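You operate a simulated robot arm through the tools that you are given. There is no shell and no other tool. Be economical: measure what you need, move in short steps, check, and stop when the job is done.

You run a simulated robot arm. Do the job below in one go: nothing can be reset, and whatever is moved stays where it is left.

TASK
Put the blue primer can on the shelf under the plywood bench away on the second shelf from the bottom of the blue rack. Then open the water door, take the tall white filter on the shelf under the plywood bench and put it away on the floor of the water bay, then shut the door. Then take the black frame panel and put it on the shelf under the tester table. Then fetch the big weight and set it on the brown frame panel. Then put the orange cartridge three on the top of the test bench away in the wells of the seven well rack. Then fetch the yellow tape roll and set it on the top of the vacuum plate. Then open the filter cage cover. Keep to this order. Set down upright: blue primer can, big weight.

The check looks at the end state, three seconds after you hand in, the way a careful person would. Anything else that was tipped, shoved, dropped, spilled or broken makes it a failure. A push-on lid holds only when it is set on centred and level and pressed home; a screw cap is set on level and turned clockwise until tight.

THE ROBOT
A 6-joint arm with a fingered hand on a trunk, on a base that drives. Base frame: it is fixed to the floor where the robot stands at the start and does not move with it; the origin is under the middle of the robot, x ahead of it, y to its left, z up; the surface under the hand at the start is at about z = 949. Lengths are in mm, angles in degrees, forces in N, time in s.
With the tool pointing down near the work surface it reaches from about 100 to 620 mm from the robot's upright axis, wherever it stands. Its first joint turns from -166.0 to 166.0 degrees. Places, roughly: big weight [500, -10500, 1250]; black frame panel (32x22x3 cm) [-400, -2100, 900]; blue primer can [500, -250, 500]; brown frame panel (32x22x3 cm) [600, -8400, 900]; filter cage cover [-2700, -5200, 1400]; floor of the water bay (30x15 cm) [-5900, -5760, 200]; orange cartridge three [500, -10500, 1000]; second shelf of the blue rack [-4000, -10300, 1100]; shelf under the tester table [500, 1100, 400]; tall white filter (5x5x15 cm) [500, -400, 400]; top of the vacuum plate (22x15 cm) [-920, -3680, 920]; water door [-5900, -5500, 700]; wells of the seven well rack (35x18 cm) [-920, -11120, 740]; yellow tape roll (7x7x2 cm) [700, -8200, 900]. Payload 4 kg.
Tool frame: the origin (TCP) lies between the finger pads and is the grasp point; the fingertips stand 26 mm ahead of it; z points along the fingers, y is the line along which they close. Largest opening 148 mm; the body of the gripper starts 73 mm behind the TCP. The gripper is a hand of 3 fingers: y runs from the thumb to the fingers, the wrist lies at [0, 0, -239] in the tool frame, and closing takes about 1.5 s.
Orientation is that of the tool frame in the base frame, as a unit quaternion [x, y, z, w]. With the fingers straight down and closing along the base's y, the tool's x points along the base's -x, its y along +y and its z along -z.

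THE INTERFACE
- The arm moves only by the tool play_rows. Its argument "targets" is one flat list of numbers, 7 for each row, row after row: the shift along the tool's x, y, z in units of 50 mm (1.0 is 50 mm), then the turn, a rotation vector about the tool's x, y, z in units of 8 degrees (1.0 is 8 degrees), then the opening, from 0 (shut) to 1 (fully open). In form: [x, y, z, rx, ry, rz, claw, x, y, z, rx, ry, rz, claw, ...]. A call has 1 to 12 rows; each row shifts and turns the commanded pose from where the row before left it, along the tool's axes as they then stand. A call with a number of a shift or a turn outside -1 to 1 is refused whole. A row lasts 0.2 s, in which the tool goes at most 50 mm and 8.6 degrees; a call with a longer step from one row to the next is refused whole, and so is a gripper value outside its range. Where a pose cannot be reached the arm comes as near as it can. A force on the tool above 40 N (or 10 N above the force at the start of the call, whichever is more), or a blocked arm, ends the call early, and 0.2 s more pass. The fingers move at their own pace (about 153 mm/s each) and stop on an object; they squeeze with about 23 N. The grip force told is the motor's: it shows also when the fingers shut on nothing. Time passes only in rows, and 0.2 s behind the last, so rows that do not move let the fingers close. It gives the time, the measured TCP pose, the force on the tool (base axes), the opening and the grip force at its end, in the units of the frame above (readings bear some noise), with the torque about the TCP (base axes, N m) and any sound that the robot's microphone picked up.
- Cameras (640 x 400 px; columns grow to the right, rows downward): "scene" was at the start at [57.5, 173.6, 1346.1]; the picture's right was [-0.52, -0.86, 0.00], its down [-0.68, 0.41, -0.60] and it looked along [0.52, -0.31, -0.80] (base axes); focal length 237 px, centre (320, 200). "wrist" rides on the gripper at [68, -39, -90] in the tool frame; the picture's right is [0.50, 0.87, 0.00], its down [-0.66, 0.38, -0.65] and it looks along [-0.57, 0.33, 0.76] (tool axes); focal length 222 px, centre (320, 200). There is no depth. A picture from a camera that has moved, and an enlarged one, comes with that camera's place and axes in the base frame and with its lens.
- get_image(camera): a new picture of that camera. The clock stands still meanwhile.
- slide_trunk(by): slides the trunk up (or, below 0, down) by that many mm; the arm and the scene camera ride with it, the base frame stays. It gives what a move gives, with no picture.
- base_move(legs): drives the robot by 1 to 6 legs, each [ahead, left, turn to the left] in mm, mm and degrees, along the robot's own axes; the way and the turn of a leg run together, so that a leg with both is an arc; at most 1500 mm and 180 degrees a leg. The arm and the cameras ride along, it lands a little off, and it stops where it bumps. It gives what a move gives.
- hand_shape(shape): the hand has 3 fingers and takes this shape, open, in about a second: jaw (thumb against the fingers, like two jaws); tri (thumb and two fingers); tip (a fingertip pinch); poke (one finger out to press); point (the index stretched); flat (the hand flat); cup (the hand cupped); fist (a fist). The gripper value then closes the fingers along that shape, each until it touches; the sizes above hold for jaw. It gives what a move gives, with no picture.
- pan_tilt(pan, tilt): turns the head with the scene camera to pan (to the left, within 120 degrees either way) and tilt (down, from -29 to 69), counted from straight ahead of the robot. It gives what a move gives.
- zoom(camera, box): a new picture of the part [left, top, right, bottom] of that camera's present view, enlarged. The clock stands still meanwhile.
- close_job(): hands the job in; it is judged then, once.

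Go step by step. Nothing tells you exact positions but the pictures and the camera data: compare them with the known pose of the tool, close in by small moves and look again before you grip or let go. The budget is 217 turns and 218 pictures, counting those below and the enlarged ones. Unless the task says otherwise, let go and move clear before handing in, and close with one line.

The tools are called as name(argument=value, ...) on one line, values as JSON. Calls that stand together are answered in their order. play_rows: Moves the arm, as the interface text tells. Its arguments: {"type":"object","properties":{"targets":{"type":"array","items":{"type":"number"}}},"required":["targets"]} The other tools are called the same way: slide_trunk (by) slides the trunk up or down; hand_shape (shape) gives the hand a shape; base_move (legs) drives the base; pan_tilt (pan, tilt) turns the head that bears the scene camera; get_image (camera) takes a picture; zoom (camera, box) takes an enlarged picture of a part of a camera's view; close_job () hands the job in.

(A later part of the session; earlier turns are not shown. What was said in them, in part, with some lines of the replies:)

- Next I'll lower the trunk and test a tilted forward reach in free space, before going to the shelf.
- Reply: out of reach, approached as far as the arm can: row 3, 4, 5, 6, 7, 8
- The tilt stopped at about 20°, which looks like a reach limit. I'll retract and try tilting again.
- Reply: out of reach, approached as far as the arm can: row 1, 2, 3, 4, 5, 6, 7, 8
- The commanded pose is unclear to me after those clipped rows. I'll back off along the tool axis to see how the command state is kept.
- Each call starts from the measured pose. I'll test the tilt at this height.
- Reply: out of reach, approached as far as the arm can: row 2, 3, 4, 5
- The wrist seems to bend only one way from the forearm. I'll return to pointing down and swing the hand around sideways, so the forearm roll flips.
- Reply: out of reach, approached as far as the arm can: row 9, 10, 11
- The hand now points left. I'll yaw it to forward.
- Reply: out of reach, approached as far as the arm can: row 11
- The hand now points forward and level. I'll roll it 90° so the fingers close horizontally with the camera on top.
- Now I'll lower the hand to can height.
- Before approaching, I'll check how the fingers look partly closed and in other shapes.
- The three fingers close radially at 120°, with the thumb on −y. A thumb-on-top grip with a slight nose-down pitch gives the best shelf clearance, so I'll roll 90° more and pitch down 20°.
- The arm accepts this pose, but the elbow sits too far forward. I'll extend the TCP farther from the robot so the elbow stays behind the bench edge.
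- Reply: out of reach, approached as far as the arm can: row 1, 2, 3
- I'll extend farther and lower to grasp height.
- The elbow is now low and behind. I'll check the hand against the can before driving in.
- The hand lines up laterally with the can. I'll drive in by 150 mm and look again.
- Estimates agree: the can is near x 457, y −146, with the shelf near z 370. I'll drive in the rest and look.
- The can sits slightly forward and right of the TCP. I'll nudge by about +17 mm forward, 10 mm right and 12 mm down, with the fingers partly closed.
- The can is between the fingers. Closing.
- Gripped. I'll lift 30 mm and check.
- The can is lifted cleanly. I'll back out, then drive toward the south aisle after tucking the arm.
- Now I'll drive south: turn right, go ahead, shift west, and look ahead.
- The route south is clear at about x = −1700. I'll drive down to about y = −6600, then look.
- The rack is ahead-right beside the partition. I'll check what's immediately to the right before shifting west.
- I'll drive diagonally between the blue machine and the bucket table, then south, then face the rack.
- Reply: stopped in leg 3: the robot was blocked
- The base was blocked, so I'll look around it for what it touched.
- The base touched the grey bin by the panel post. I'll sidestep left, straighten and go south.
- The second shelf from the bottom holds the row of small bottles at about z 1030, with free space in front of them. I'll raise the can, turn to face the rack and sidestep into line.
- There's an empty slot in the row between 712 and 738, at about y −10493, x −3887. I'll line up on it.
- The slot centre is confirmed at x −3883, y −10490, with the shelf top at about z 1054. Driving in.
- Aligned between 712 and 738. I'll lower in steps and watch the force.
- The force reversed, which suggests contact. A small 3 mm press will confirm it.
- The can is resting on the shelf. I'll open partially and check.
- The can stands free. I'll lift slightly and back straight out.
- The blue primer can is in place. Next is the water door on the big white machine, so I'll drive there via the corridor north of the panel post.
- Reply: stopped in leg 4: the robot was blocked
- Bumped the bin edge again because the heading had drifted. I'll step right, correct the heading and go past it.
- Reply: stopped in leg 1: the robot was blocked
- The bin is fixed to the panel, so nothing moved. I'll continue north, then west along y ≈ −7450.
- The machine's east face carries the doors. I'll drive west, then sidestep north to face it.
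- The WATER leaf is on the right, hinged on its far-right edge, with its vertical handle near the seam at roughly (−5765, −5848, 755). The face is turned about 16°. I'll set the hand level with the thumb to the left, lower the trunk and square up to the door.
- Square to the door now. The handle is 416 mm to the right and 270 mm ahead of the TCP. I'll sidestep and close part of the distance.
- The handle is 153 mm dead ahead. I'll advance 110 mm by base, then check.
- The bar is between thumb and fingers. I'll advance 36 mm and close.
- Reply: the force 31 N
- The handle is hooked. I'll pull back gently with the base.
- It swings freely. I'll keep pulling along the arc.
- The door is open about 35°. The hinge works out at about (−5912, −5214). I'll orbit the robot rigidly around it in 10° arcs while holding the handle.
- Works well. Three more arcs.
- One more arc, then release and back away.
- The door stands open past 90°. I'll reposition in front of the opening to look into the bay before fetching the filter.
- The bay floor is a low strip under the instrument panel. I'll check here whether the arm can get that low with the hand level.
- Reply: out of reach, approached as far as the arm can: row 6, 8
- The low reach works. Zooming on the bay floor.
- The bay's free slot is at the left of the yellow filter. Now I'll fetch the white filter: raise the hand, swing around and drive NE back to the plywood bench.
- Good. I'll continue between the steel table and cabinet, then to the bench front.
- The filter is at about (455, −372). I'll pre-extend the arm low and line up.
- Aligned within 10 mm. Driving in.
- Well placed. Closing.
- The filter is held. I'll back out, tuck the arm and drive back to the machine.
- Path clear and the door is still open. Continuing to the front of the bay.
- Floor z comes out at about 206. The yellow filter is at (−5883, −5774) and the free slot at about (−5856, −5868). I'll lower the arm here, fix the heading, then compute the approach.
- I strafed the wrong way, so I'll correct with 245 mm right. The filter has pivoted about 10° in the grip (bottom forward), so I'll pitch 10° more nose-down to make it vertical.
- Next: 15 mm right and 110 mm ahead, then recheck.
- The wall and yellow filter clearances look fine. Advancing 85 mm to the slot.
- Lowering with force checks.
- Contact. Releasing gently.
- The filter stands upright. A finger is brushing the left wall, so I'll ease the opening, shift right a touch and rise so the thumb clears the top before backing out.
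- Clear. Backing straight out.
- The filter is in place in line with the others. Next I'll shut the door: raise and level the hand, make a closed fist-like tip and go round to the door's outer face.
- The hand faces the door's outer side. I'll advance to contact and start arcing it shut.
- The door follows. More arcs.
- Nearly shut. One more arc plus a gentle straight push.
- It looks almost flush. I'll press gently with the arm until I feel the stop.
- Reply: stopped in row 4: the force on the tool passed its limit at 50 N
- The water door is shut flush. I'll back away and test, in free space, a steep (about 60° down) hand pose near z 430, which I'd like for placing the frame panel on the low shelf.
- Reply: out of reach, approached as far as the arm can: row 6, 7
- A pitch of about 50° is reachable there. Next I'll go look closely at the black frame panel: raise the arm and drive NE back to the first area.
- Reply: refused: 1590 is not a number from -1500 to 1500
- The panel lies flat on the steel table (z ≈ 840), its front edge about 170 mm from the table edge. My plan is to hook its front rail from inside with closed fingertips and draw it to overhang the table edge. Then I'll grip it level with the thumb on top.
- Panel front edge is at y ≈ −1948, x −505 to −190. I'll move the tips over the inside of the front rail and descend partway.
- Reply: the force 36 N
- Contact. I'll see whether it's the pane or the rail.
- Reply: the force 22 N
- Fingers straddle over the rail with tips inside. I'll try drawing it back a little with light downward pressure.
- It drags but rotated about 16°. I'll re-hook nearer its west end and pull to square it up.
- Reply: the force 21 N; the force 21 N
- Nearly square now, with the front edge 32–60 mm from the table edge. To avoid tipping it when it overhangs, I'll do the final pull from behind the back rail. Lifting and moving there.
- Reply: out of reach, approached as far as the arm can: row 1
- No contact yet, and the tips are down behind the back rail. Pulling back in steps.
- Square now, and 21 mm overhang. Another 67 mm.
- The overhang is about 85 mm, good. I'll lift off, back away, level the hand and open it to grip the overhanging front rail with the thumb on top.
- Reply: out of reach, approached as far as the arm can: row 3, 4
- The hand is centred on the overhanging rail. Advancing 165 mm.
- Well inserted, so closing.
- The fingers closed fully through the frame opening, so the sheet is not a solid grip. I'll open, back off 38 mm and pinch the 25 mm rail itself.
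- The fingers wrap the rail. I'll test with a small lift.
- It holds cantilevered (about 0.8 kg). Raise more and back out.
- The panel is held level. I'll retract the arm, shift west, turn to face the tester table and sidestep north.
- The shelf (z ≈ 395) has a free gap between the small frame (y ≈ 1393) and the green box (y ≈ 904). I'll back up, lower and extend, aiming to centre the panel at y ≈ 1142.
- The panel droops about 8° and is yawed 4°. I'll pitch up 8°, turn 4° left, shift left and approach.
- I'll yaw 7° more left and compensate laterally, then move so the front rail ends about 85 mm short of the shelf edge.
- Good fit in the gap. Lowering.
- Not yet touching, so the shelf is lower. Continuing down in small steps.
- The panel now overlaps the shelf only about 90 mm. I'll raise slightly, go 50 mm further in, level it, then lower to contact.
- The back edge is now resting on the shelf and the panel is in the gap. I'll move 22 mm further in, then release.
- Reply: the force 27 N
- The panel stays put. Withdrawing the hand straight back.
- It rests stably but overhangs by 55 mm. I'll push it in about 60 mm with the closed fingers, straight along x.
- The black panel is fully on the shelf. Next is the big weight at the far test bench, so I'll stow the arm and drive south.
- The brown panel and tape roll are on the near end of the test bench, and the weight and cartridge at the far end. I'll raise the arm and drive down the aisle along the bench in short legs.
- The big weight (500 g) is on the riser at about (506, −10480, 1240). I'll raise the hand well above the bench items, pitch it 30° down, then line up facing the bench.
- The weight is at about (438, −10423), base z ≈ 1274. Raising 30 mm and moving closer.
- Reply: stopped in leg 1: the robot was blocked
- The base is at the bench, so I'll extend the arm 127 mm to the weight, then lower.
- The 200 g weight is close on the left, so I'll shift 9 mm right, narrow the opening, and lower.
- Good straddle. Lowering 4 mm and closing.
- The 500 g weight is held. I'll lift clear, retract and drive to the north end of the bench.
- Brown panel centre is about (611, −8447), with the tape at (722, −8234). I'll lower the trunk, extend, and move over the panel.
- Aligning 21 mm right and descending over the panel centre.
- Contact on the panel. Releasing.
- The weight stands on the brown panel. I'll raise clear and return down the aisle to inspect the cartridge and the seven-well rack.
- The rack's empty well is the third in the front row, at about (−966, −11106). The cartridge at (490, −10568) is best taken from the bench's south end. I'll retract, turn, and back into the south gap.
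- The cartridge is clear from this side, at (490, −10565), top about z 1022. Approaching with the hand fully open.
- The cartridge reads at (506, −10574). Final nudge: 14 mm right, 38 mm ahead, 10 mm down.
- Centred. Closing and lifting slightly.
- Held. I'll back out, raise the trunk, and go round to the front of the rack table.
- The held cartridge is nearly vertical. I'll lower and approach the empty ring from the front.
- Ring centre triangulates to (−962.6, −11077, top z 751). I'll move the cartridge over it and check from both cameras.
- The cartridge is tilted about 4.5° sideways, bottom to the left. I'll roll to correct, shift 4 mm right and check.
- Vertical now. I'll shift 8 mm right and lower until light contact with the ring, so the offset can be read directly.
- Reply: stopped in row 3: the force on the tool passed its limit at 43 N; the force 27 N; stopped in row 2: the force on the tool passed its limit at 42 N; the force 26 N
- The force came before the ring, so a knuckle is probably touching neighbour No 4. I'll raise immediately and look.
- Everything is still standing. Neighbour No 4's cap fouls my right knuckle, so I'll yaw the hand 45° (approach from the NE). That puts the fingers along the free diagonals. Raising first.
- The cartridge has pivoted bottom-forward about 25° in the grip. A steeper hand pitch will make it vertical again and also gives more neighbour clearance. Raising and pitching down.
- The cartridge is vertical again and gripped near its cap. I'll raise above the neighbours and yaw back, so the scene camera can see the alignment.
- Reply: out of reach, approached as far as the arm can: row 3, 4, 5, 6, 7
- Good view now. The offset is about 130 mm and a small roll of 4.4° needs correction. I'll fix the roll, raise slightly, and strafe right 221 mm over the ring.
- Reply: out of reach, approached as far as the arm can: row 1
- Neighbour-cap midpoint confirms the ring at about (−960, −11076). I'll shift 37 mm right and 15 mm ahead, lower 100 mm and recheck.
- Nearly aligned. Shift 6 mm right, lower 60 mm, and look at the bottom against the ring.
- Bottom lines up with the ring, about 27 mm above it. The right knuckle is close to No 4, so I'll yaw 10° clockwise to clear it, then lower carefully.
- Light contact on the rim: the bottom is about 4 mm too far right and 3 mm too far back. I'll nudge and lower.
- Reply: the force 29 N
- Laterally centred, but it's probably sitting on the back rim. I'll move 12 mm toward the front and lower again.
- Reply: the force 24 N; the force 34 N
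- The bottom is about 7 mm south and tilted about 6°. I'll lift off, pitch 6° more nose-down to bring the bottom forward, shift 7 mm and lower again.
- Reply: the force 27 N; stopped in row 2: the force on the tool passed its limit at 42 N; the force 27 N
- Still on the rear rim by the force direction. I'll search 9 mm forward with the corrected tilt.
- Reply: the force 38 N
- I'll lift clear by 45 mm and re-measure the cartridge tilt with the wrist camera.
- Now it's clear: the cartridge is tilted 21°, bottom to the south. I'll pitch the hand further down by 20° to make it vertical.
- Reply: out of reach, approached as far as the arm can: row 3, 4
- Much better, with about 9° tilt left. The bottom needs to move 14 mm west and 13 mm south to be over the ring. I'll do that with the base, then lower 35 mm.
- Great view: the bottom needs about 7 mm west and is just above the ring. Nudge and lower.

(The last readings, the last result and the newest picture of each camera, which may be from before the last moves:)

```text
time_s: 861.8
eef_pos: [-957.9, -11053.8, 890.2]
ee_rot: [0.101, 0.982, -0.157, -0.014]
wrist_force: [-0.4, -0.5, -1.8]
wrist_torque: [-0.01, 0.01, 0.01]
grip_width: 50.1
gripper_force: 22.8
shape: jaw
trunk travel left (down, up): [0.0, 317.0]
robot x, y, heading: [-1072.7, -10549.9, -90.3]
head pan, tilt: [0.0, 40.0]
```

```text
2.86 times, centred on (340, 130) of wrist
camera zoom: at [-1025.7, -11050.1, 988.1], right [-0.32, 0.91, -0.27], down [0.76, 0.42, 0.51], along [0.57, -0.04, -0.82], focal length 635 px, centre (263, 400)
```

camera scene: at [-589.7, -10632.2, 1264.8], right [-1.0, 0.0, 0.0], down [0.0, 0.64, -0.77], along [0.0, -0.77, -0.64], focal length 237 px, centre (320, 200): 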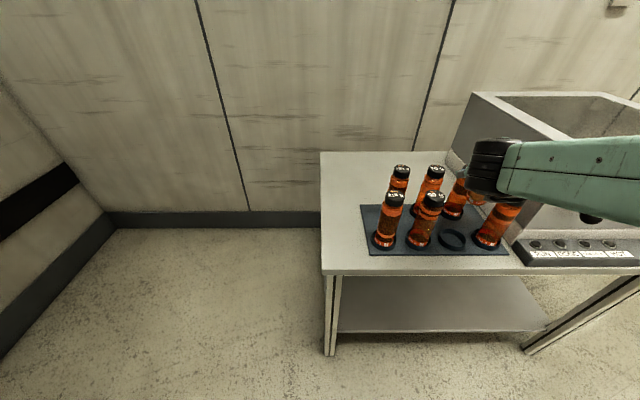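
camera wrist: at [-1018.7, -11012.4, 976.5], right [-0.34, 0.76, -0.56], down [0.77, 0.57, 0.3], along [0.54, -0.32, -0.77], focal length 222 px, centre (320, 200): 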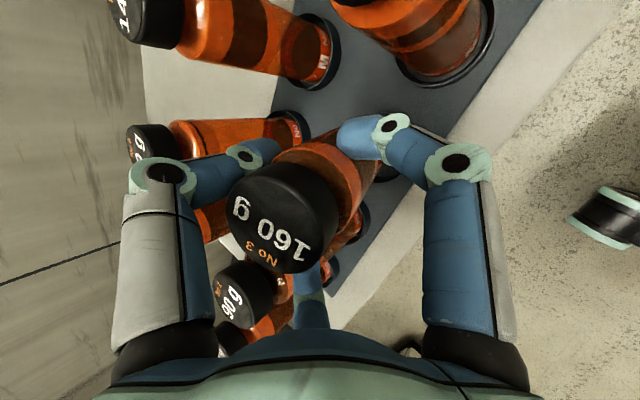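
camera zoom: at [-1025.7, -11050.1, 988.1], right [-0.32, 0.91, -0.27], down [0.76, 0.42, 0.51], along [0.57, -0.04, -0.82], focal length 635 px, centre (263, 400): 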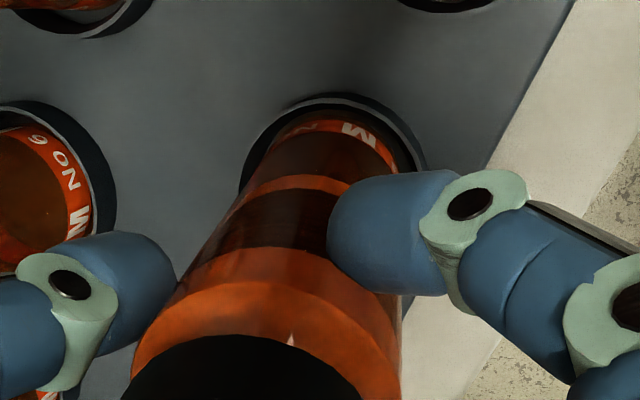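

The bottom is now concentric with the ring. Lowering to the seat.

play_rows(targets=[0, 0.03, 0.09, 0, 0, 0, 0, 0, 0.03, 0.09, 0, 0, 0, 0, 0, 0, 0, 0, 0, 0, 0])

play_rows(targets=[0, 0.03, 0.09, 0, 0, 0, 0, 0, 0.02, 0.07, 0, 0, 0, 0, 0, 0, 0, 0, 0, 0, 0])

```text
time_s: 862.6
eef_pos: [-956.9, -11053.7, 880.2]
ee_rot: [0.101, 0.982, -0.156, -0.015]
wrist_force: [0.1, 0.0, -2.1]
wrist_torque: [0.01, -0.04, -0.01]
grip_width: 49.8
gripper_force: 23.2
shape: jaw
trunk travel left (down, up): [0.0, 317.0]
robot x, y, heading: [-1070.5, -10546.9, -90.2]
head pan, tilt: [0.0, 40.0]
```

```text
time_s: 863.4
eef_pos: [-957.0, -11054.4, 874.5]
ee_rot: [0.1, 0.982, -0.16, -0.013]
wrist_force: [0.0, -7.3, 33.1]
wrist_torque: [-0.4, 0.13, 0.01]
grip_width: 53.4
gripper_force: 22.9
shape: jaw
trunk travel left (down, up): [0.0, 317.0]
robot x, y, heading: [-1072.3, -10550.5, -90.0]
head pan, tilt: [0.0, 40.0]
```

zoom(camera="scene", box=[310, 180, 430, 260])

```text
5.00 times, centred on (370, 220) of scene
camera zoom: at [-862.6, -10658.0, 1265.1], right [-1.0, 0.01, 0.0], down [0.0, 0.64, -0.77], along [0.0, -0.77, -0.64], focal length 1184 px, centre (70, 100)
```

zoom: 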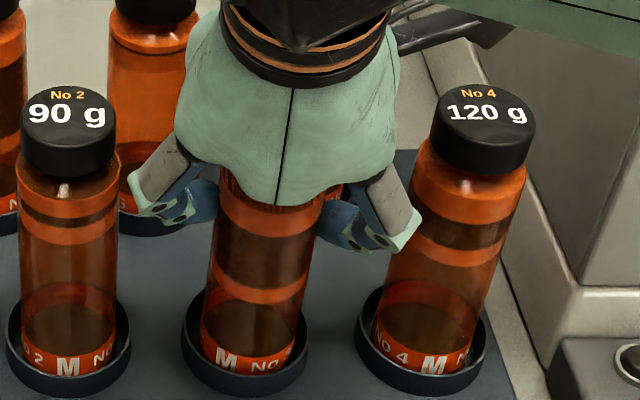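

Seated level with its neighbours. I'll open just enough and withdraw straight up.

play_rows(targets=[0, 0, 0, 0, 0, 0, 0.4, 0, 0, 0, 0, 0, 0, 0.43, 0, 0, 0, 0, 0, 0, 0.43, 0, -0.1, -0.3, 0, 0, 0, 0.43, 0, -0.15, -0.45, 0, 0, 0, 0.45, 0, -0.3, -0.9, 0, 0, 0, 0.45, 0, -0.3, -0.9, 0, 0, 0, 0.45, 0, 0, 0, 0, 0, 0, 0.45])

zoom(camera="scene", box=[290, 130, 450, 260])

```text
time_s: 865.2
eef_pos: [-953.1, -11055.7, 1005.1]
ee_rot: [0.101, 0.982, -0.159, -0.02]
wrist_force: [-0.3, -0.6, 0.6]
wrist_torque: [-0.01, 0.02, 0.01]
grip_width: 66.3
gripper_force: 0.1
shape: jaw
out of reach, approached as far as the arm can: row 7
trunk travel left (down, up): [0.0, 317.0]
robot x, y, heading: [-1068.7, -10548.9, -90.2]
head pan, tilt: [0.0, 40.0]
```

```text
3.08 times, centred on (370, 195) of scene
camera zoom: at [-862.1, -10659.5, 1264.8], right [-1.0, 0.01, 0.0], down [0.0, 0.64, -0.77], along [0.0, -0.77, -0.64], focal length 728 px, centre (166, 215)
```

zoom: 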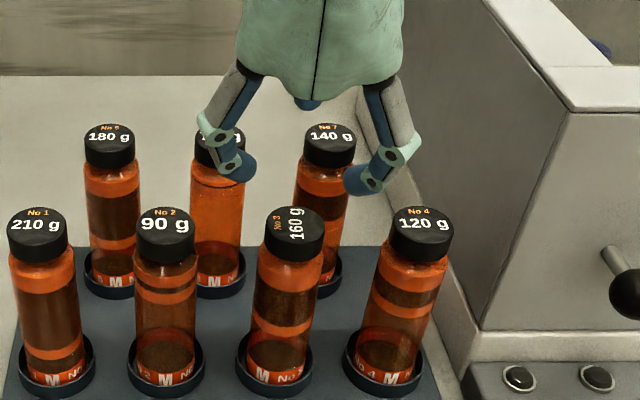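

All seven cartridges are standing. Next is the yellow tape roll. Raise the trunk, sidestep east, and reverse north along the aisle, testing a steeper pitch on the way.

slide_trunk(by=317)

base_move(legs=[[250, 0, 0]])

```text
time_s: 868.4
eef_pos: [-949.6, -11027.6, 1418.3]
ee_rot: [0.102, 0.964, -0.246, -0.012]
wrist_force: [-0.1, 1.0, -0.6]
wrist_torque: [0.01, -0.01, 0.0]
grip_width: 66.2
gripper_force: 0.0
shape: jaw
trunk travel left (down, up): [-317.0, 0.0]
robot x, y, heading: [-1068.6, -10550.5, -90.6]
head pan, tilt: [0.0, 40.0]
```

```text
time_s: 870.2
eef_pos: [-954.2, -11276.6, 1419.3]
ee_rot: [0.105, 0.964, -0.246, -0.013]
wrist_force: [-0.3, -0.1, -0.1]
wrist_torque: [0.01, -0.02, 0.02]
grip_width: 66.2
gripper_force: 0.0
shape: jaw
trunk travel left (down, up): [-317.0, 0.0]
robot x, y, heading: [-1074.3, -10800.1, -90.5]
head pan, tilt: [0.0, 40.0]
```

That leg went the wrong way (no contact). Reversing out, then sidestepping east and going north.

base_move(legs=[[-450, 0, 0], [0, 640, 0], [-900, 0, 0]])

base_move(legs=[[0, 0, 0.5], [-850, 0, 0]])

play_rows(targets=[0, 0, 0, -1, 0, 0, 0.6, 0, 0, 0, -1, 0, 0, 0.6, 0, 0, 0, -1, 0, 0, 0.6, 0, 0, 0, -0.4, 0, 0, 0.6, 0, 0, 0, 0, 0, 0, 0.6])

```text
time_s: 882.7
eef_pos: [-312.6, -9963.5, 1418.5]
ee_rot: [0.108, 0.964, -0.245, -0.013]
wrist_force: [-0.5, 0.0, -0.7]
wrist_torque: [0.01, 0.01, -0.01]
grip_width: 66.4
gripper_force: 0.0
shape: jaw
trunk travel left (down, up): [-317.0, 0.0]
robot x, y, heading: [-425.2, -9485.2, -90.9]
head pan, tilt: [0.0, 40.0]
```

```text
time_s: 887.6
eef_pos: [-302.2, -9108.4, 1419.8]
ee_rot: [0.104, 0.964, -0.246, -0.012]
wrist_force: [0.0, -0.2, -0.2]
wrist_torque: [0.02, 0.03, 0.02]
grip_width: 66.2
gripper_force: 0.0
shape: jaw
trunk travel left (down, up): [-317.0, 0.0]
robot x, y, heading: [-424.2, -8631.0, -90.4]
head pan, tilt: [0.0, 40.0]
```

```text
time_s: 888.8
eef_pos: [-249.4, -9089.7, 1434.5]
ee_rot: [0.121, 0.986, -0.073, -0.09]
wrist_force: [-0.3, 0.0, -0.5]
wrist_torque: [0.01, 0.0, 0.02]
grip_width: 88.2
gripper_force: 0.2
shape: jaw
out of reach, approached as far as the arm can: row 1, 2, 3, 4
trunk travel left (down, up): [-317.0, 0.0]
robot x, y, heading: [-421.3, -8631.4, -90.6]
head pan, tilt: [0.0, 40.0]
```

base_move(legs=[[-880, 0, 0.5]])

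slide_trunk(by=-250)

play_rows(targets=[0, 0, 1, 0, 0, 0, 0.6, 0, 0, 1, 0, 0, 0, 0.6, 0, 0, 1, 0, 0, 0, 0.6, 0, 0, 0, -0.8, -0.8, 0, 0.6, 0, 0, 0, 0, 0, 0, 0.6])

```text
time_s: 893.4
eef_pos: [-242.8, -8198.8, 1434.0]
ee_rot: [0.106, 0.988, -0.074, -0.088]
wrist_force: [0.5, -1.3, 0.4]
wrist_torque: [-0.01, 0.01, 0.01]
grip_width: 88.5
gripper_force: 0.0
shape: jaw
trunk travel left (down, up): [-317.0, 0.0]
robot x, y, heading: [-431.5, -7743.4, -88.5]
head pan, tilt: [0.0, 40.0]
```

```text
time_s: 896.0
eef_pos: [-242.4, -8222.9, 1135.7]
ee_rot: [0.101, 0.99, -0.031, -0.093]
wrist_force: [0.1, -0.3, 0.2]
wrist_torque: [-0.02, -0.03, 0.01]
grip_width: 88.4
gripper_force: 0.1
shape: jaw
trunk travel left (down, up): [-67.0, 250.0]
robot x, y, heading: [-428.2, -7747.0, -88.6]
head pan, tilt: [0.0, 40.0]
```

```text
refused: row 4 steps farther than a row can; nothing moved
```

play_rows(targets=[0, 0, 1, 0, 0, 0, 0.6, 0, 0, 0.9, 0, 0, 0, 0.6, 0, 0, 0, -0.27, -0.63, 0, 0.6, 0, 0, 0, -0.27, -0.63, 0, 0.6, 0, 0, 0, 0, 0, 0, 0.6])

```text
time_s: 897.2
eef_pos: [-254.5, -8223.5, 1043.4]
ee_rot: [0.101, 0.991, -0.031, -0.085]
wrist_force: [-0.4, 0.4, -0.8]
wrist_torque: [0.03, 0.0, -0.03]
grip_width: 88.2
gripper_force: 0.1
shape: jaw
out of reach, approached as far as the arm can: row 3, 4
trunk travel left (down, up): [-67.0, 250.0]
robot x, y, heading: [-430.5, -7743.1, -88.5]
head pan, tilt: [0.0, 40.0]
```

The hand is within 10° of vertical, which is fine for the roll. Moving to the tape.

base_move(legs=[[0, 0, 21], [390, 713, 0]])

get_image(camera="wrist")

```text
time_s: 904.9
eef_pos: [702.8, -8218.2, 1043.9]
ee_rot: [-0.084, 0.992, -0.047, -0.078]
wrist_force: [0.1, 0.1, -0.5]
wrist_torque: [-0.01, 0.02, 0.05]
grip_width: 88.5
gripper_force: 0.2
shape: jaw
trunk travel left (down, up): [-67.0, 250.0]
robot x, y, heading: [365.4, -7836.1, -67.2]
head pan, tilt: [0.0, 40.0]
```

```text
12 pictures are left
camera wrist: at [657.3, -8256.9, 1146.6], right [-0.64, 0.77, 0.01], down [0.67, 0.55, 0.51], along [0.38, 0.33, -0.86], focal length 222 px, centre (320, 200)
```

wrist: 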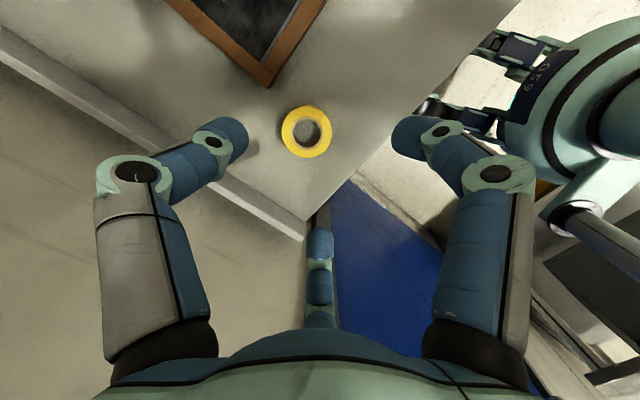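

Tape at about (717, −8226). Descending toward it.

play_rows(targets=[-0.21, 0.0225, 0.7, 0, 0, 0, 0.65, -0.21, 0.0225, 0.7, 0, 0, 0, 0.65, -0.21, 0.0225, 0.7, 0, 0, 0, 0.65, -0.21, 0.0225, 0.5, 0, 0, 0, 0.65, 0, 0, 0, 0, 0, 0, 0.65])

get_image(camera="wrist")

```text
time_s: 906.1
eef_pos: [723.9, -8218.6, 907.3]
ee_rot: [-0.085, 0.992, -0.047, -0.077]
wrist_force: [-0.7, 0.5, -0.4]
wrist_torque: [0.0, -0.01, -0.01]
grip_width: 95.5
gripper_force: 0.1
shape: jaw
trunk travel left (down, up): [-67.0, 250.0]
robot x, y, heading: [365.2, -7836.6, -67.0]
head pan, tilt: [0.0, 40.0]
```

```text
11 pictures are left
camera wrist: at [678.6, -8257.9, 1011.3], right [-0.64, 0.77, 0.01], down [0.67, 0.55, 0.51], along [0.38, 0.33, -0.86], focal length 222 px, centre (320, 200)
```

wrist: 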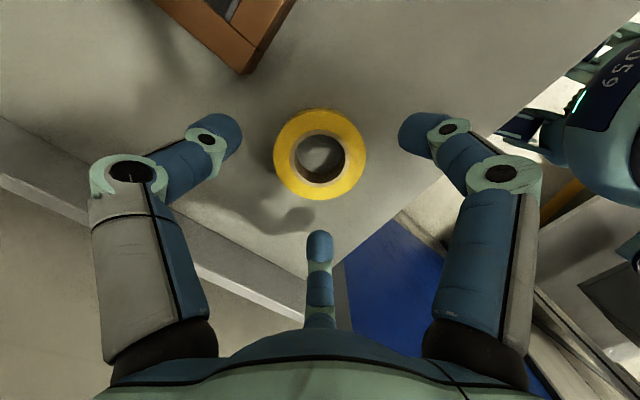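

Centred. Final 20 mm down and close.

play_rows(targets=[0, -0.04, 0.2, 0, 0, 0, 0.65, 0, 0, 0.2, 0, 0, 0, 0.65, 0, 0, 0, 0, 0, 0, 0.5, 0, 0, 0, 0, 0, 0, 0.3, 0, 0, 0, 0, 0, 0, 0.1, 0, 0, 0, 0, 0, 0, 0, 0, 0, 0, 0, 0, 0, 0])

play_rows(targets=[0, 0, -0.5, 0, 0, 0, 0, 0, 0, -0.5, 0, 0, 0, 0, 0, 0, 0, 0, 0, 0, 0])

get_image(camera="wrist")

```text
time_s: 907.7
eef_pos: [721.1, -8223.5, 889.9]
ee_rot: [-0.085, 0.992, -0.047, -0.077]
wrist_force: [2.4, 0.5, 12.2]
wrist_torque: [-0.31, 0.22, 0.03]
grip_width: 47.7
gripper_force: 22.9
shape: jaw
trunk travel left (down, up): [-67.0, 250.0]
robot x, y, heading: [369.8, -7834.7, -67.1]
head pan, tilt: [0.0, 40.0]
```

```text
time_s: 908.5
eef_pos: [728.6, -8216.2, 939.5]
ee_rot: [-0.084, 0.992, -0.046, -0.078]
wrist_force: [0.6, 0.3, -0.7]
wrist_torque: [0.01, -0.02, -0.01]
grip_width: 46.7
gripper_force: 22.6
shape: jaw
trunk travel left (down, up): [-67.0, 250.0]
robot x, y, heading: [367.5, -7836.3, -67.2]
head pan, tilt: [0.0, 40.0]
```

```text
10 pictures are left
camera wrist: at [683.6, -8257.9, 1042.5], right [-0.64, 0.77, 0.01], down [0.67, 0.55, 0.51], along [0.38, 0.33, -0.86], focal length 222 px, centre (320, 200)
```

wrist: 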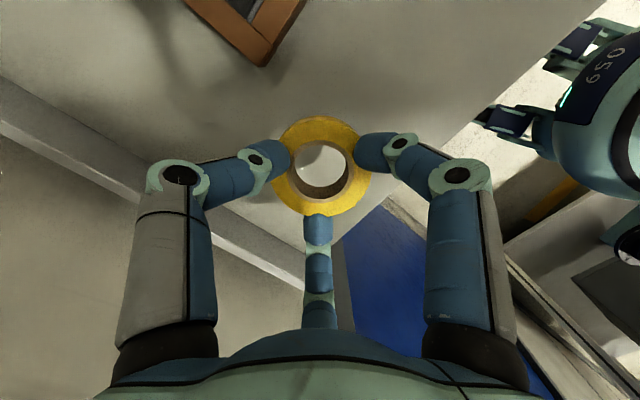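

The tape roll is held. I'll raise it and drive to the vacuum plate.

slide_trunk(by=250)

base_move(legs=[[-435, -100, 0], [0, -590, 0], [0, 0, 180], [0, 0, 14], [1500, 0, 0]])

base_move(legs=[[350, 0, 0], [0, 0, -37], [1200, 0, 0], [1100, 0, 0]])

```text
time_s: 911.1
eef_pos: [736.6, -8237.9, 1260.7]
ee_rot: [-0.078, 0.989, -0.113, -0.059]
wrist_force: [-0.3, -0.1, -0.4]
wrist_torque: [0.03, -0.03, 0.02]
grip_width: 46.7
gripper_force: 22.8
shape: jaw
trunk travel left (down, up): [-317.0, 0.0]
robot x, y, heading: [369.4, -7832.0, -67.2]
head pan, tilt: [0.0, 40.0]
```

```text
time_s: 934.4
eef_pos: [-1918.5, -6336.2, 1260.6]
ee_rot: [0.961, 0.246, 0.04, -0.123]
wrist_force: [-0.1, 0.5, -1.3]
wrist_torque: [-0.02, -0.02, 0.03]
grip_width: 46.4
gripper_force: 23.3
shape: jaw
trunk travel left (down, up): [-317.0, 0.0]
robot x, y, heading: [-1436.7, -6595.6, 132.4]
head pan, tilt: [0.0, 40.0]
```

```text
time_s: 949.3
eef_pos: [-2089.9, -3550.5, 1261.6]
ee_rot: [0.987, -0.091, 0.078, -0.103]
wrist_force: [-0.8, -0.1, 0.4]
wrist_torque: [0.0, 0.01, 0.0]
grip_width: 46.4
gripper_force: 23.5
shape: jaw
trunk travel left (down, up): [-317.0, 0.0]
robot x, y, heading: [-1872.7, -4056.7, 93.2]
head pan, tilt: [0.0, 40.0]
```

base_move(legs=[[0, 0, -93.2]])

pan_tilt(pan=10, tilt=30)

get_image(camera="scene")

```text
time_s: 953.6
eef_pos: [-1358.6, -3871.2, 1260.9]
ee_rot: [-0.611, 0.781, -0.128, 0.014]
wrist_force: [-0.5, 0.0, -0.5]
wrist_torque: [0.03, 0.0, 0.01]
grip_width: 46.3
gripper_force: 23.5
shape: jaw
trunk travel left (down, up): [-317.0, 0.0]
robot x, y, heading: [-1878.1, -4055.3, -0.3]
head pan, tilt: [0.0, 40.0]
```

```text
time_s: 954.3
eef_pos: [-1359.7, -3871.6, 1261.9]
ee_rot: [-0.612, 0.781, -0.129, 0.013]
wrist_force: [-0.1, 0.4, 0.4]
wrist_torque: [0.02, 0.0, 0.02]
grip_width: 46.4
gripper_force: 22.6
shape: jaw
trunk travel left (down, up): [-317.0, 0.0]
robot x, y, heading: [-1875.6, -4055.1, -0.5]
head pan, tilt: [10.0, 30.0]
```

```text
9 pictures are left
camera scene: at [-1818.0, -3827.3, 1599.8], right [0.17, -0.99, 0.0], down [-0.49, -0.08, -0.87], along [0.85, 0.15, -0.5], focal length 237 px, centre (320, 200)
```

scene: 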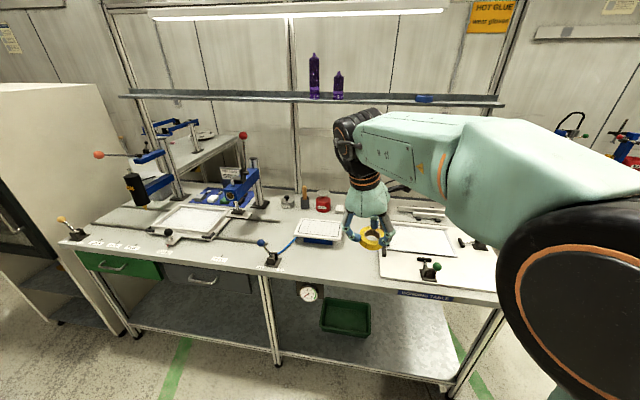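

zoom(camera="scene", box=[260, 190, 420, 290])

```text
4.00 times, centred on (340, 240) of scene
camera zoom: at [-1818.0, -3827.3, 1599.8], right [0.17, -0.99, 0.0], down [-0.49, -0.08, -0.87], along [0.85, 0.15, -0.5], focal length 947 px, centre (240, 40)
```

zoom: 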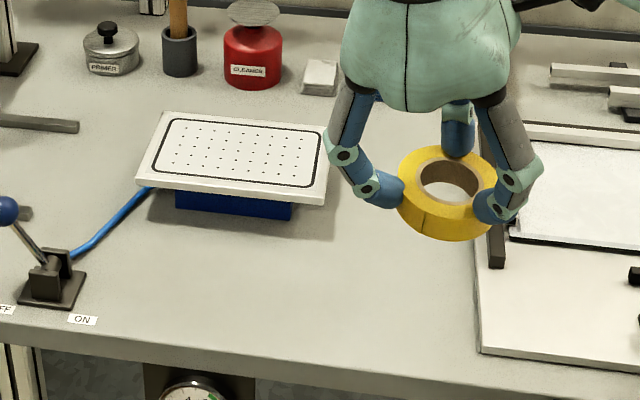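

The vacuum plate top centre is about (−933, −3668, 922). I'll lower the trunk, sidestep left and approach over the plate.

slide_trunk(by=-200)

base_move(legs=[[0, 205, 0.5]])

```text
time_s: 956.5
eef_pos: [-1357.3, -3871.0, 1062.4]
ee_rot: [-0.61, 0.781, -0.129, 0.014]
wrist_force: [0.6, -0.1, -0.3]
wrist_torque: [-0.02, -0.01, -0.03]
grip_width: 46.3
gripper_force: 22.9
shape: jaw
trunk travel left (down, up): [-117.0, 200.0]
robot x, y, heading: [-1874.9, -4055.7, -0.5]
head pan, tilt: [10.0, 30.0]
```

```text
time_s: 958.9
eef_pos: [-1360.6, -3661.3, 1061.0]
ee_rot: [-0.614, 0.779, -0.128, 0.015]
wrist_force: [-0.6, 1.0, -0.7]
wrist_torque: [-0.01, -0.02, 0.0]
grip_width: 46.2
gripper_force: 22.8
shape: jaw
trunk travel left (down, up): [-117.0, 200.0]
robot x, y, heading: [-1877.3, -3849.5, 0.4]
head pan, tilt: [10.0, 30.0]
```

play_rows(targets=[0, 0, 0, -1, 0, 0, 0, 0, 0, 0, 0, 0, 0, 0])

base_move(legs=[[418, 0, 0]])

zoom(camera="scene", box=[260, 190, 420, 290])

```text
time_s: 959.5
eef_pos: [-1362.5, -3659.4, 1061.3]
ee_rot: [-0.613, 0.784, -0.088, -0.032]
wrist_force: [-0.1, 0.1, -0.5]
wrist_torque: [0.0, -0.01, 0.01]
grip_width: 46.3
gripper_force: 23.4
shape: jaw
out of reach, approached as far as the arm can: row 1
trunk travel left (down, up): [-117.0, 200.0]
robot x, y, heading: [-1876.4, -3849.8, 0.3]
head pan, tilt: [10.0, 30.0]
```

```text
time_s: 962.1
eef_pos: [-937.9, -3663.1, 1059.9]
ee_rot: [-0.609, 0.787, -0.088, -0.032]
wrist_force: [0.0, -0.6, -0.2]
wrist_torque: [0.02, 0.01, 0.0]
grip_width: 46.4
gripper_force: 22.8
shape: jaw
trunk travel left (down, up): [-117.0, 200.0]
robot x, y, heading: [-1452.5, -3848.9, 0.1]
head pan, tilt: [10.0, 30.0]
```

```text
4.00 times, centred on (340, 240) of scene
camera zoom: at [-1374.0, -3622.8, 1397.7], right [0.17, -0.99, 0.0], down [-0.49, -0.08, -0.87], along [0.85, 0.15, -0.5], focal length 947 px, centre (240, 40)
```

zoom: 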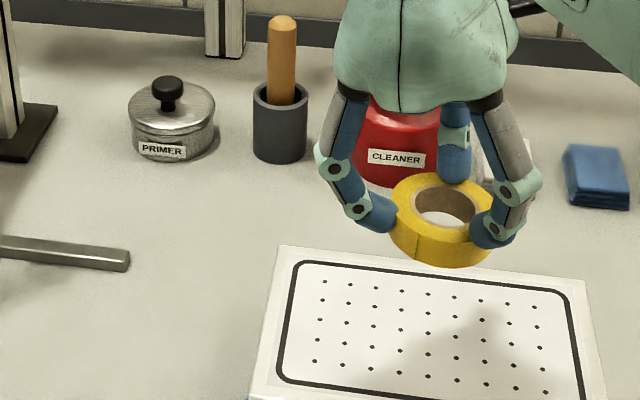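

Over the plate. Lowering with a 12 mm forward shift.

play_rows(targets=[-0.06, -0.23, 0.01, 0, 0, 0, 0, -0.13, 0.085, 0.83, 0, 0, 0, 0, -0.12, 0.08, 0.75, 0, 0, 0, 0, 0, 0, 0, 0, 0, 0, 0])

play_rows(targets=[-0.03, 0.02, 0.16, 0, 0, 0, 0, -0.03, 0.02, 0.16, 0, 0, 0, 0, 0, 0, 0, 0, 0, 0, 0])

```text
time_s: 963.1
eef_pos: [-925.7, -3661.7, 982.9]
ee_rot: [-0.609, 0.787, -0.088, -0.032]
wrist_force: [0.3, 0.2, 0.0]
wrist_torque: [0.01, -0.01, -0.01]
grip_width: 46.1
gripper_force: 22.8
shape: jaw
trunk travel left (down, up): [-117.0, 200.0]
robot x, y, heading: [-1449.8, -3846.3, -0.5]
head pan, tilt: [10.0, 30.0]
```

```text
time_s: 963.9
eef_pos: [-926.9, -3662.6, 966.3]
ee_rot: [-0.609, 0.787, -0.089, -0.032]
wrist_force: [-0.1, 0.1, 1.0]
wrist_torque: [0.01, 0.0, 0.01]
grip_width: 46.4
gripper_force: 22.7
shape: jaw
trunk travel left (down, up): [-117.0, 200.0]
robot x, y, heading: [-1450.7, -3848.2, -0.4]
head pan, tilt: [10.0, 30.0]
```

play_rows(targets=[-0.02, 0.01, 0.1, 0, 0, 0, 0, -0.02, 0.01, 0.1, 0, 0, 0, 0, 0, 0, 0, 0, 0, 0, 0])

```text
time_s: 964.7
eef_pos: [-927.0, -3661.1, 956.3]
ee_rot: [-0.609, 0.787, -0.087, -0.032]
wrist_force: [0.3, 0.1, -1.3]
wrist_torque: [-0.02, -0.03, 0.0]
grip_width: 46.3
gripper_force: 23.2
shape: jaw
trunk travel left (down, up): [-117.0, 200.0]
robot x, y, heading: [-1453.9, -3847.3, -0.4]
head pan, tilt: [10.0, 30.0]
```

play_rows(targets=[-0.02, 0.01, 0.1, 0, 0, 0, 0, -0.02, 0.01, 0.1, 0, 0, 0, 0, 0, 0, 0, 0, 0, 0, 0])

play_rows(targets=[-0.02, 0.01, 0.1, 0, 0, 0, 0, 0, 0, 0, 0, 0, 0, 0])

```text
time_s: 965.5
eef_pos: [-925.4, -3660.6, 952.1]
ee_rot: [-0.609, 0.787, -0.091, -0.026]
wrist_force: [-4.8, 0.6, 18.7]
wrist_torque: [-0.62, 0.31, -0.16]
grip_width: 47.3
gripper_force: 22.7
shape: jaw
trunk travel left (down, up): [-117.0, 200.0]
robot x, y, heading: [-1453.0, -3848.8, -0.1]
head pan, tilt: [10.0, 30.0]
stopped in row 3: the force on the tool passed its limit at 42 N (the readings are from after the stop); the commanded pose is now the measured one
```

```text
time_s: 965.9
eef_pos: [-924.7, -3661.3, 950.8]
ee_rot: [-0.609, 0.788, -0.092, -0.023]
wrist_force: [-8.5, -0.8, 19.2]
wrist_torque: [-0.69, 0.42, -0.23]
grip_width: 47.4
gripper_force: 22.7
shape: jaw
trunk travel left (down, up): [-117.0, 200.0]
robot x, y, heading: [-1452.3, -3848.1, 0.2]
head pan, tilt: [10.0, 30.0]
stopped in row 2: the force on the tool passed its limit at 44 N (the readings are from after the stop); the commanded pose is now the measured one
```

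On the plate. Releasing and rising.

play_rows(targets=[0.01, -0.01, -0.06, 0, 0, 0, 0.2, 0, 0, 0, 0, 0, 0, 0.45, 0, 0, 0, 0, 0, 0, 0.65, 0, 0, 0, 0, 0, 0, 0.65, 0, 0, -0.8, 0, 0, 0, 0.65, 0, 0, -0.9, 0, 0, 0, 0.65, 0, 0, -0.9, 0, 0, 0, 0.65])

zoom(camera="scene", box=[300, 200, 460, 300])

```text
time_s: 967.5
eef_pos: [-934.7, -3636.5, 1085.3]
ee_rot: [-0.609, 0.787, -0.091, -0.025]
wrist_force: [0.7, 0.1, 0.9]
wrist_torque: [0.04, 0.0, -0.02]
grip_width: 95.9
gripper_force: 0.1
shape: jaw
trunk travel left (down, up): [-117.0, 200.0]
robot x, y, heading: [-1455.2, -3851.2, -0.1]
head pan, tilt: [10.0, 30.0]
```

```text
4.00 times, centred on (380, 250) of scene
camera zoom: at [-1374.9, -3622.5, 1397.7], right [0.17, -0.99, 0.0], down [-0.49, -0.09, -0.87], along [0.85, 0.15, -0.5], focal length 947 px, centre (80, 0)
```

zoom: 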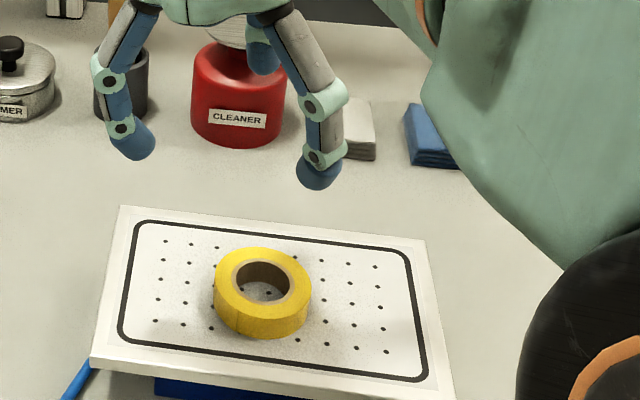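

The tape roll rests on the vacuum plate. Last is the filter cage cover near (−2700, −5200, 1400). Driving to view it.

slide_trunk(by=200)

base_move(legs=[[-330, 0, 0], [0, 0, 180], [0, 1100, 0]])

pan_tilt(pan=12, tilt=15)

get_image(camera="scene")

```text
time_s: 969.7
eef_pos: [-919.2, -3637.8, 1342.7]
ee_rot: [-0.603, 0.787, -0.128, 0.016]
wrist_force: [-0.3, -1.2, -0.4]
wrist_torque: [0.01, -0.01, 0.01]
grip_width: 95.9
gripper_force: 0.1
shape: jaw
trunk travel left (down, up): [-317.0, 0.0]
robot x, y, heading: [-1452.2, -3849.1, -0.3]
head pan, tilt: [10.0, 30.0]
```

```text
time_s: 988.9
eef_pos: [-2117.4, -5206.8, 1342.4]
ee_rot: [0.735, 0.666, -0.027, -0.125]
wrist_force: [0.3, 0.0, 0.2]
wrist_torque: [-0.02, 0.0, 0.01]
grip_width: 95.9
gripper_force: 0.1
shape: jaw
trunk travel left (down, up): [-317.0, 0.0]
robot x, y, heading: [-1625.2, -4907.3, -170.8]
head pan, tilt: [10.0, 30.0]
```

```text
time_s: 989.6
eef_pos: [-2116.8, -5208.9, 1341.9]
ee_rot: [0.734, 0.667, -0.027, -0.126]
wrist_force: [-0.3, -0.6, 0.2]
wrist_torque: [0.02, 0.01, -0.01]
grip_width: 96.0
gripper_force: 0.0
shape: jaw
trunk travel left (down, up): [-317.0, 0.0]
robot x, y, heading: [-1628.0, -4913.7, -170.6]
head pan, tilt: [12.0, 15.0]
```

```text
5 pictures are left
camera scene: at [-1646.4, -5144.1, 1624.0], right [-0.36, 0.93, 0.0], down [0.24, 0.09, -0.97], along [-0.9, -0.35, -0.26], focal length 237 px, centre (320, 200)
```

scene: 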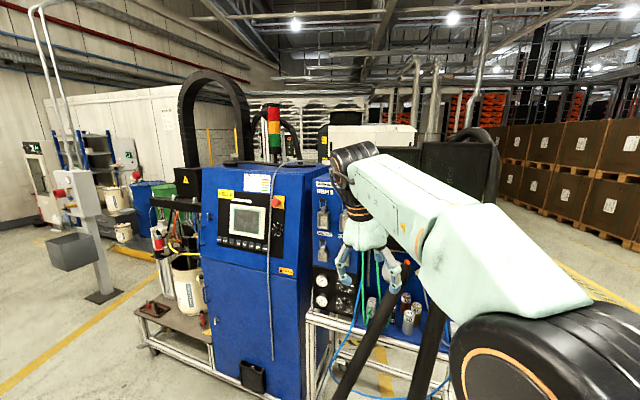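

The arm blocks the view. I'll rotate the robot away and look with the head, zoomed on that section.

base_move(legs=[[0, 0, -70]])

pan_tilt(pan=62, tilt=15)

zoom(camera="scene", box=[200, 100, 440, 280])

```text
time_s: 993.1
eef_pos: [-2077.1, -4552.4, 1343.0]
ee_rot: [0.983, 0.129, 0.05, -0.119]
wrist_force: [0.1, -0.7, -0.1]
wrist_torque: [0.01, 0.01, -0.03]
grip_width: 96.0
gripper_force: 0.1
shape: jaw
trunk travel left (down, up): [-317.0, 0.0]
robot x, y, heading: [-1625.2, -4909.2, 119.7]
head pan, tilt: [12.0, 15.0]
```

```text
time_s: 994.2
eef_pos: [-2075.0, -4552.0, 1343.0]
ee_rot: [0.983, 0.13, 0.049, -0.12]
wrist_force: [-0.1, -0.4, 0.0]
wrist_torque: [-0.02, -0.03, -0.04]
grip_width: 95.6
gripper_force: 0.1
shape: jaw
trunk travel left (down, up): [-317.0, 0.0]
robot x, y, heading: [-1624.3, -4907.8, 120.1]
head pan, tilt: [62.0, 15.0]
```

```text
2.22 times, centred on (320, 190) of scene
camera zoom: at [-1884.9, -5043.1, 1624.1], right [-0.03, 1.0, 0.0], down [0.26, 0.01, -0.97], along [-0.97, -0.03, -0.26], focal length 526 px, centre (320, 222)
```

zoom: 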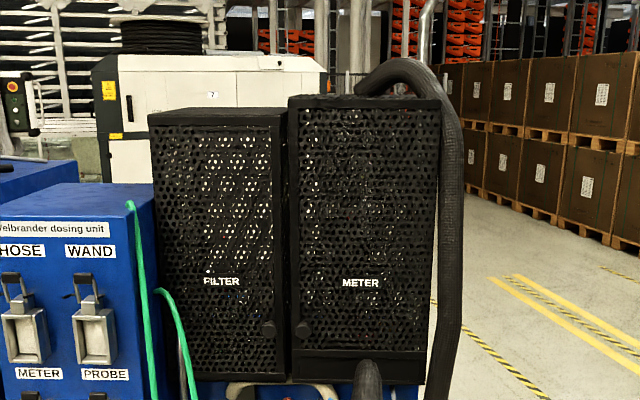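

The FILTER cage door has its knob at lower right, so it's hinged on the left (south) side. The knob is near (−2690, −5155, 1220). I'll level the hand first.

play_rows(targets=[0, 0, 0, 1, 0, 0, 0.5, 0, 0, 0, 1, 0, 0, 0.5, 0, 0, 0, 1, 0, 0, 0.5, 0, 0, 0, 1, 0, 0, 0.5, 0, 0, 0, 1, 0, 0, 0.5, 0, 0, 0, 1, 0, 0, 0.5, 0, 0, 0, 1, 0, 0, 0.5, 0, 0, 0, 1, 0, 0, 0.5, 0, 0, 0, 1, 0, 0, 0.5, 0, 0, 0, 0.3, 0, 0, 0.5, 0, 0, 0, 0, 0, 0, 0.5])

```text
time_s: 996.6
eef_pos: [-2076.3, -4552.7, 1342.6]
ee_rot: [0.711, 0.133, -0.039, -0.689]
wrist_force: [-0.3, -0.2, -0.2]
wrist_torque: [0.02, 0.0, -0.04]
grip_width: 74.4
gripper_force: 0.1
shape: jaw
trunk travel left (down, up): [-317.0, 0.0]
robot x, y, heading: [-1623.5, -4911.9, 119.8]
head pan, tilt: [62.0, 15.0]
```

slide_trunk(by=-120)

base_move(legs=[[0, 0, 76], [0, -243, 0], [330, 0, 0]])

get_image(camera="wrist")

```text
time_s: 998.1
eef_pos: [-2074.6, -4553.0, 1222.1]
ee_rot: [0.711, 0.133, -0.038, -0.689]
wrist_force: [0.2, -1.5, 0.6]
wrist_torque: [0.01, -0.02, 0.04]
grip_width: 74.6
gripper_force: 0.1
shape: jaw
trunk travel left (down, up): [-197.0, 120.0]
robot x, y, heading: [-1626.2, -4909.0, 119.8]
head pan, tilt: [62.0, 15.0]
```

```text
time_s: 1005.9
eef_pos: [-2468.4, -5128.3, 1222.0]
ee_rot: [0.48, 0.543, -0.454, -0.519]
wrist_force: [0.1, 0.4, 0.2]
wrist_torque: [-0.01, 0.01, 0.01]
grip_width: 74.6
gripper_force: 0.0
shape: jaw
trunk travel left (down, up): [-197.0, 120.0]
robot x, y, heading: [-2010.1, -4774.6, -164.1]
head pan, tilt: [62.0, 15.0]
```

```text
3 pictures are left
camera wrist: at [-2380.6, -5066.7, 1273.8], right [0.04, 0.61, -0.79], down [0.67, -0.6, -0.43], along [-0.74, -0.52, -0.43], focal length 222 px, centre (320, 200)
```

wrist: 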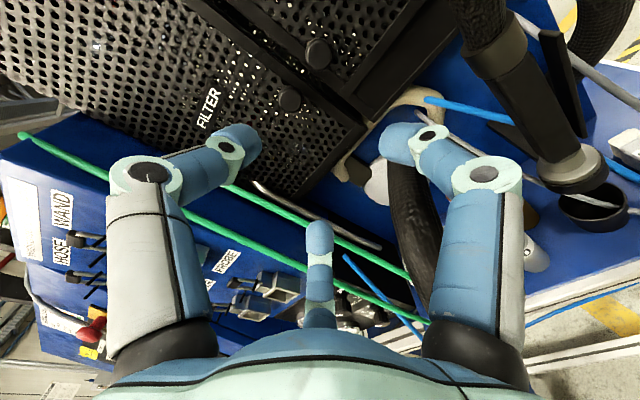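

FILTER knob triangulates cleanly to (−2645, −5149, 1242). Aligning and approaching.

play_rows(targets=[-0.42, -0.4, 0, 0, 0, 0, 0.4, 0, 0, 0, 0, 0, 0, 0.4])

base_move(legs=[[117, -33, 0]])

get_image(camera="wrist")

```text
time_s: 1006.5
eef_pos: [-2469.6, -5150.7, 1239.5]
ee_rot: [0.478, 0.543, -0.455, -0.519]
wrist_force: [-0.1, 0.3, 0.7]
wrist_torque: [0.0, -0.02, -0.01]
grip_width: 59.9
gripper_force: 0.1
shape: jaw
trunk travel left (down, up): [-197.0, 120.0]
robot x, y, heading: [-2015.8, -4775.2, -163.9]
head pan, tilt: [62.0, 15.0]
```

```text
time_s: 1007.8
eef_pos: [-2591.4, -5152.0, 1239.2]
ee_rot: [0.479, 0.543, -0.454, -0.52]
wrist_force: [0.0, -0.2, 0.2]
wrist_torque: [-0.01, 0.02, 0.0]
grip_width: 59.2
gripper_force: 0.1
shape: jaw
trunk travel left (down, up): [-197.0, 120.0]
robot x, y, heading: [-2132.6, -4776.0, -164.4]
head pan, tilt: [62.0, 15.0]
```

```text
2 pictures are left
camera wrist: at [-2503.0, -5089.8, 1291.3], right [0.04, 0.61, -0.79], down [0.67, -0.61, -0.43], along [-0.74, -0.51, -0.43], focal length 222 px, centre (320, 200)
```

wrist: 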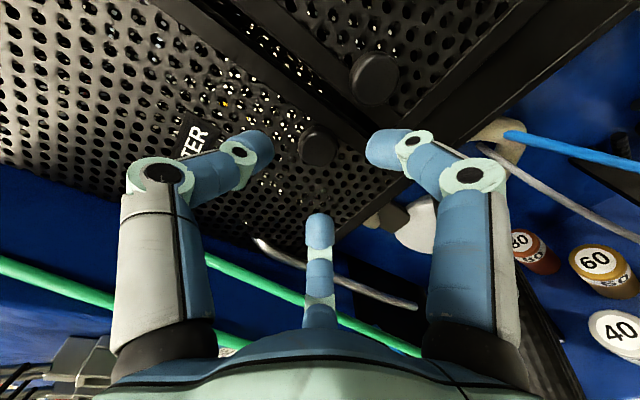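

Knob is dead ahead. Advance 48 mm and close on it.

play_rows(targets=[0, 0, 0.32, 0, 0, 0, 0.4, 0, 0, 0.32, 0, 0, 0, 0.4, 0, 0, 0.32, 0, 0, 0, 0.4, 0, 0, 0, 0, 0, 0, 0.4])

play_rows(targets=[0, 0, 0, 0, 0, 0, 0.2, 0, 0, 0, 0, 0, 0, 0, 0, 0, 0, 0, 0, 0, 0, 0, 0, 0, 0, 0, 0, 0, 0, 0, 0, 0, 0, 0, 0])

```text
time_s: 1008.8
eef_pos: [-2640.4, -5150.1, 1237.8]
ee_rot: [0.479, 0.542, -0.454, -0.52]
wrist_force: [0.8, 0.3, -0.2]
wrist_torque: [-0.01, 0.02, 0.01]
grip_width: 59.7
gripper_force: 0.1
shape: jaw
trunk travel left (down, up): [-197.0, 120.0]
robot x, y, heading: [-2133.6, -4775.7, -164.3]
head pan, tilt: [62.0, 15.0]
```

```text
time_s: 1010.0
eef_pos: [-2641.8, -5150.5, 1236.4]
ee_rot: [0.479, 0.543, -0.454, -0.519]
wrist_force: [-2.3, -2.6, 0.1]
wrist_torque: [0.0, -0.2, -0.02]
grip_width: 9.3
gripper_force: 22.8
shape: jaw
trunk travel left (down, up): [-197.0, 120.0]
robot x, y, heading: [-2129.8, -4778.1, -164.5]
head pan, tilt: [62.0, 15.0]
```

Gripped. I'll pull along an arc about the hinge (≈ −2665, −5334): a first 10° test.

base_move(legs=[[-68.5, 115.9, -10]])

```text
time_s: 1011.6
eef_pos: [-2611.6, -5160.8, 1237.2]
ee_rot: [-0.524, -0.499, 0.407, 0.558]
wrist_force: [-0.4, -1.5, -1.8]
wrist_torque: [0.03, -0.26, -0.02]
grip_width: 9.5
gripper_force: 22.7
shape: jaw
trunk travel left (down, up): [-197.0, 120.0]
robot x, y, heading: [-2044.9, -4876.8, -174.1]
head pan, tilt: [62.0, 15.0]
```

Still gripped and moving freely. Three more arcs.

base_move(legs=[[-68.5, 115.9, -10], [-68.5, 115.9, -10], [-68.5, 115.9, -10]])

get_image(camera="wrist")

```text
time_s: 1015.9
eef_pos: [-2529.7, -5220.3, 1236.4]
ee_rot: [-0.633, -0.349, 0.254, 0.642]
wrist_force: [1.3, 2.8, -3.6]
wrist_torque: [-0.19, -0.18, -0.13]
grip_width: 8.9
gripper_force: 22.9
shape: jaw
trunk travel left (down, up): [-197.0, 120.0]
robot x, y, heading: [-1897.0, -5251.2, 156.4]
head pan, tilt: [62.0, 15.0]
```

```text
1 pictures are left
camera wrist: at [-2421.9, -5229.0, 1289.6], right [0.42, 0.44, -0.79], down [0.14, -0.89, -0.43], along [-0.9, 0.07, -0.43], focal length 222 px, centre (320, 200)
```

wrist: 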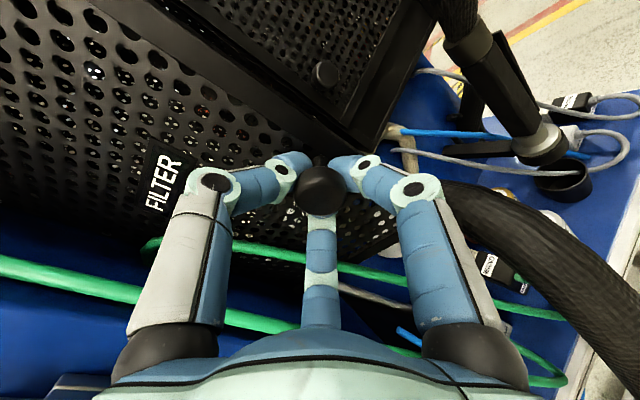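

The cover is about 40° open and following. Four more arcs.

base_move(legs=[[-69.7, 119.5, -10], [-69.7, 119.5, -10]])

base_move(legs=[[-69.7, 119.5, -10], [-69.7, 119.5, -10]])

```text
time_s: 1018.9
eef_pos: [-2497.4, -5284.8, 1237.3]
ee_rot: [0.684, 0.235, -0.138, -0.676]
wrist_force: [-4.6, 0.3, -0.3]
wrist_torque: [-0.17, -0.18, -0.1]
grip_width: 9.1
gripper_force: 23.0
shape: jaw
trunk travel left (down, up): [-197.0, 120.0]
robot x, y, heading: [-1915.9, -5529.8, 136.6]
head pan, tilt: [62.0, 15.0]
```

```text
time_s: 1021.9
eef_pos: [-2490.0, -5351.9, 1236.7]
ee_rot: [0.715, 0.116, -0.018, -0.689]
wrist_force: [-33.5, 3.5, 5.4]
wrist_torque: [0.01, -0.38, 0.26]
grip_width: 9.5
gripper_force: 23.2
shape: jaw
trunk travel left (down, up): [-197.0, 120.0]
robot x, y, heading: [-2022.5, -5779.4, 116.6]
head pan, tilt: [62.0, 15.0]
```

The cover is now about 90° open. Releasing the knob and backing away.

play_rows(targets=[0, 0, 0, 0, 0, 0, 0.2, 0, 0, 0, 0, 0, 0, 0.5, 0, 0, 0, 0, 0, 0, 0.6, 0, 0, 0, 0, 0, 0, 0.6, 0, 0, -0.6, 0, 0, 0, 0.6, 0, 0, -0.8, 0, 0, 0, 0.6])

base_move(legs=[[-220, 0, 0]])

pan_tilt(pan=15, tilt=20)

get_image(camera="scene")

```text
time_s: 1023.3
eef_pos: [-2475.7, -5421.5, 1241.5]
ee_rot: [0.715, 0.114, -0.02, -0.69]
wrist_force: [0.1, -0.6, -0.7]
wrist_torque: [-0.03, 0.0, -0.01]
grip_width: 88.4
gripper_force: 0.1
shape: jaw
trunk travel left (down, up): [-197.0, 120.0]
robot x, y, heading: [-2019.9, -5779.6, 116.7]
head pan, tilt: [62.0, 15.0]
```

```text
time_s: 1025.0
eef_pos: [-2376.6, -5621.0, 1239.5]
ee_rot: [0.715, 0.114, -0.022, -0.69]
wrist_force: [0.6, 0.8, 0.8]
wrist_torque: [0.02, 0.04, 0.02]
grip_width: 88.2
gripper_force: 0.0
shape: jaw
trunk travel left (down, up): [-197.0, 120.0]
robot x, y, heading: [-1925.8, -5978.8, 116.8]
head pan, tilt: [62.0, 15.0]
```

```text
time_s: 1026.1
eef_pos: [-2376.3, -5620.0, 1239.8]
ee_rot: [0.714, 0.115, -0.021, -0.69]
wrist_force: [1.0, 0.5, -0.1]
wrist_torque: [-0.01, -0.01, 0.01]
grip_width: 88.3
gripper_force: 0.1
shape: jaw
trunk travel left (down, up): [-197.0, 120.0]
robot x, y, heading: [-1924.3, -5974.6, 116.5]
head pan, tilt: [15.0, 20.0]
```

```text
0 pictures are left
camera scene: at [-2161.1, -6022.2, 1493.0], right [0.74, 0.67, 0.0], down [0.23, -0.25, -0.94], along [-0.63, 0.7, -0.34], focal length 237 px, centre (320, 200)
```

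scene: 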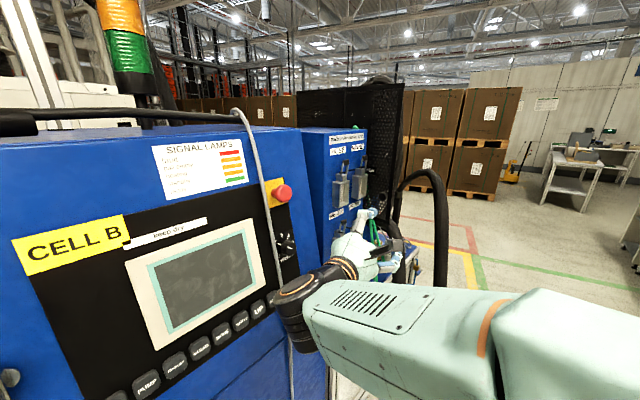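

The cover is seen standing open, edge-on. I'll move clear of the machine and hand in.

base_move(legs=[[0, -300, 0]])

close_job()

```text
time_s: 1029.3
eef_pos: [-2113.2, -5486.9, 1239.8]
ee_rot: [0.714, 0.115, -0.022, -0.69]
wrist_force: [-0.4, -0.5, 0.7]
wrist_torque: [0.01, 0.02, -0.05]
grip_width: 88.5
gripper_force: 0.1
shape: jaw
trunk travel left (down, up): [-197.0, 120.0]
robot x, y, heading: [-1654.0, -5843.2, 116.7]
head pan, tilt: [15.0, 20.0]
```

```text
The job is handed in.
```

All seven steps were done in order and the job is handed in; the base or hand bumped the grey bin by the panel post and rack cartridge No 4 on the way, but neither appeared to move or fall.
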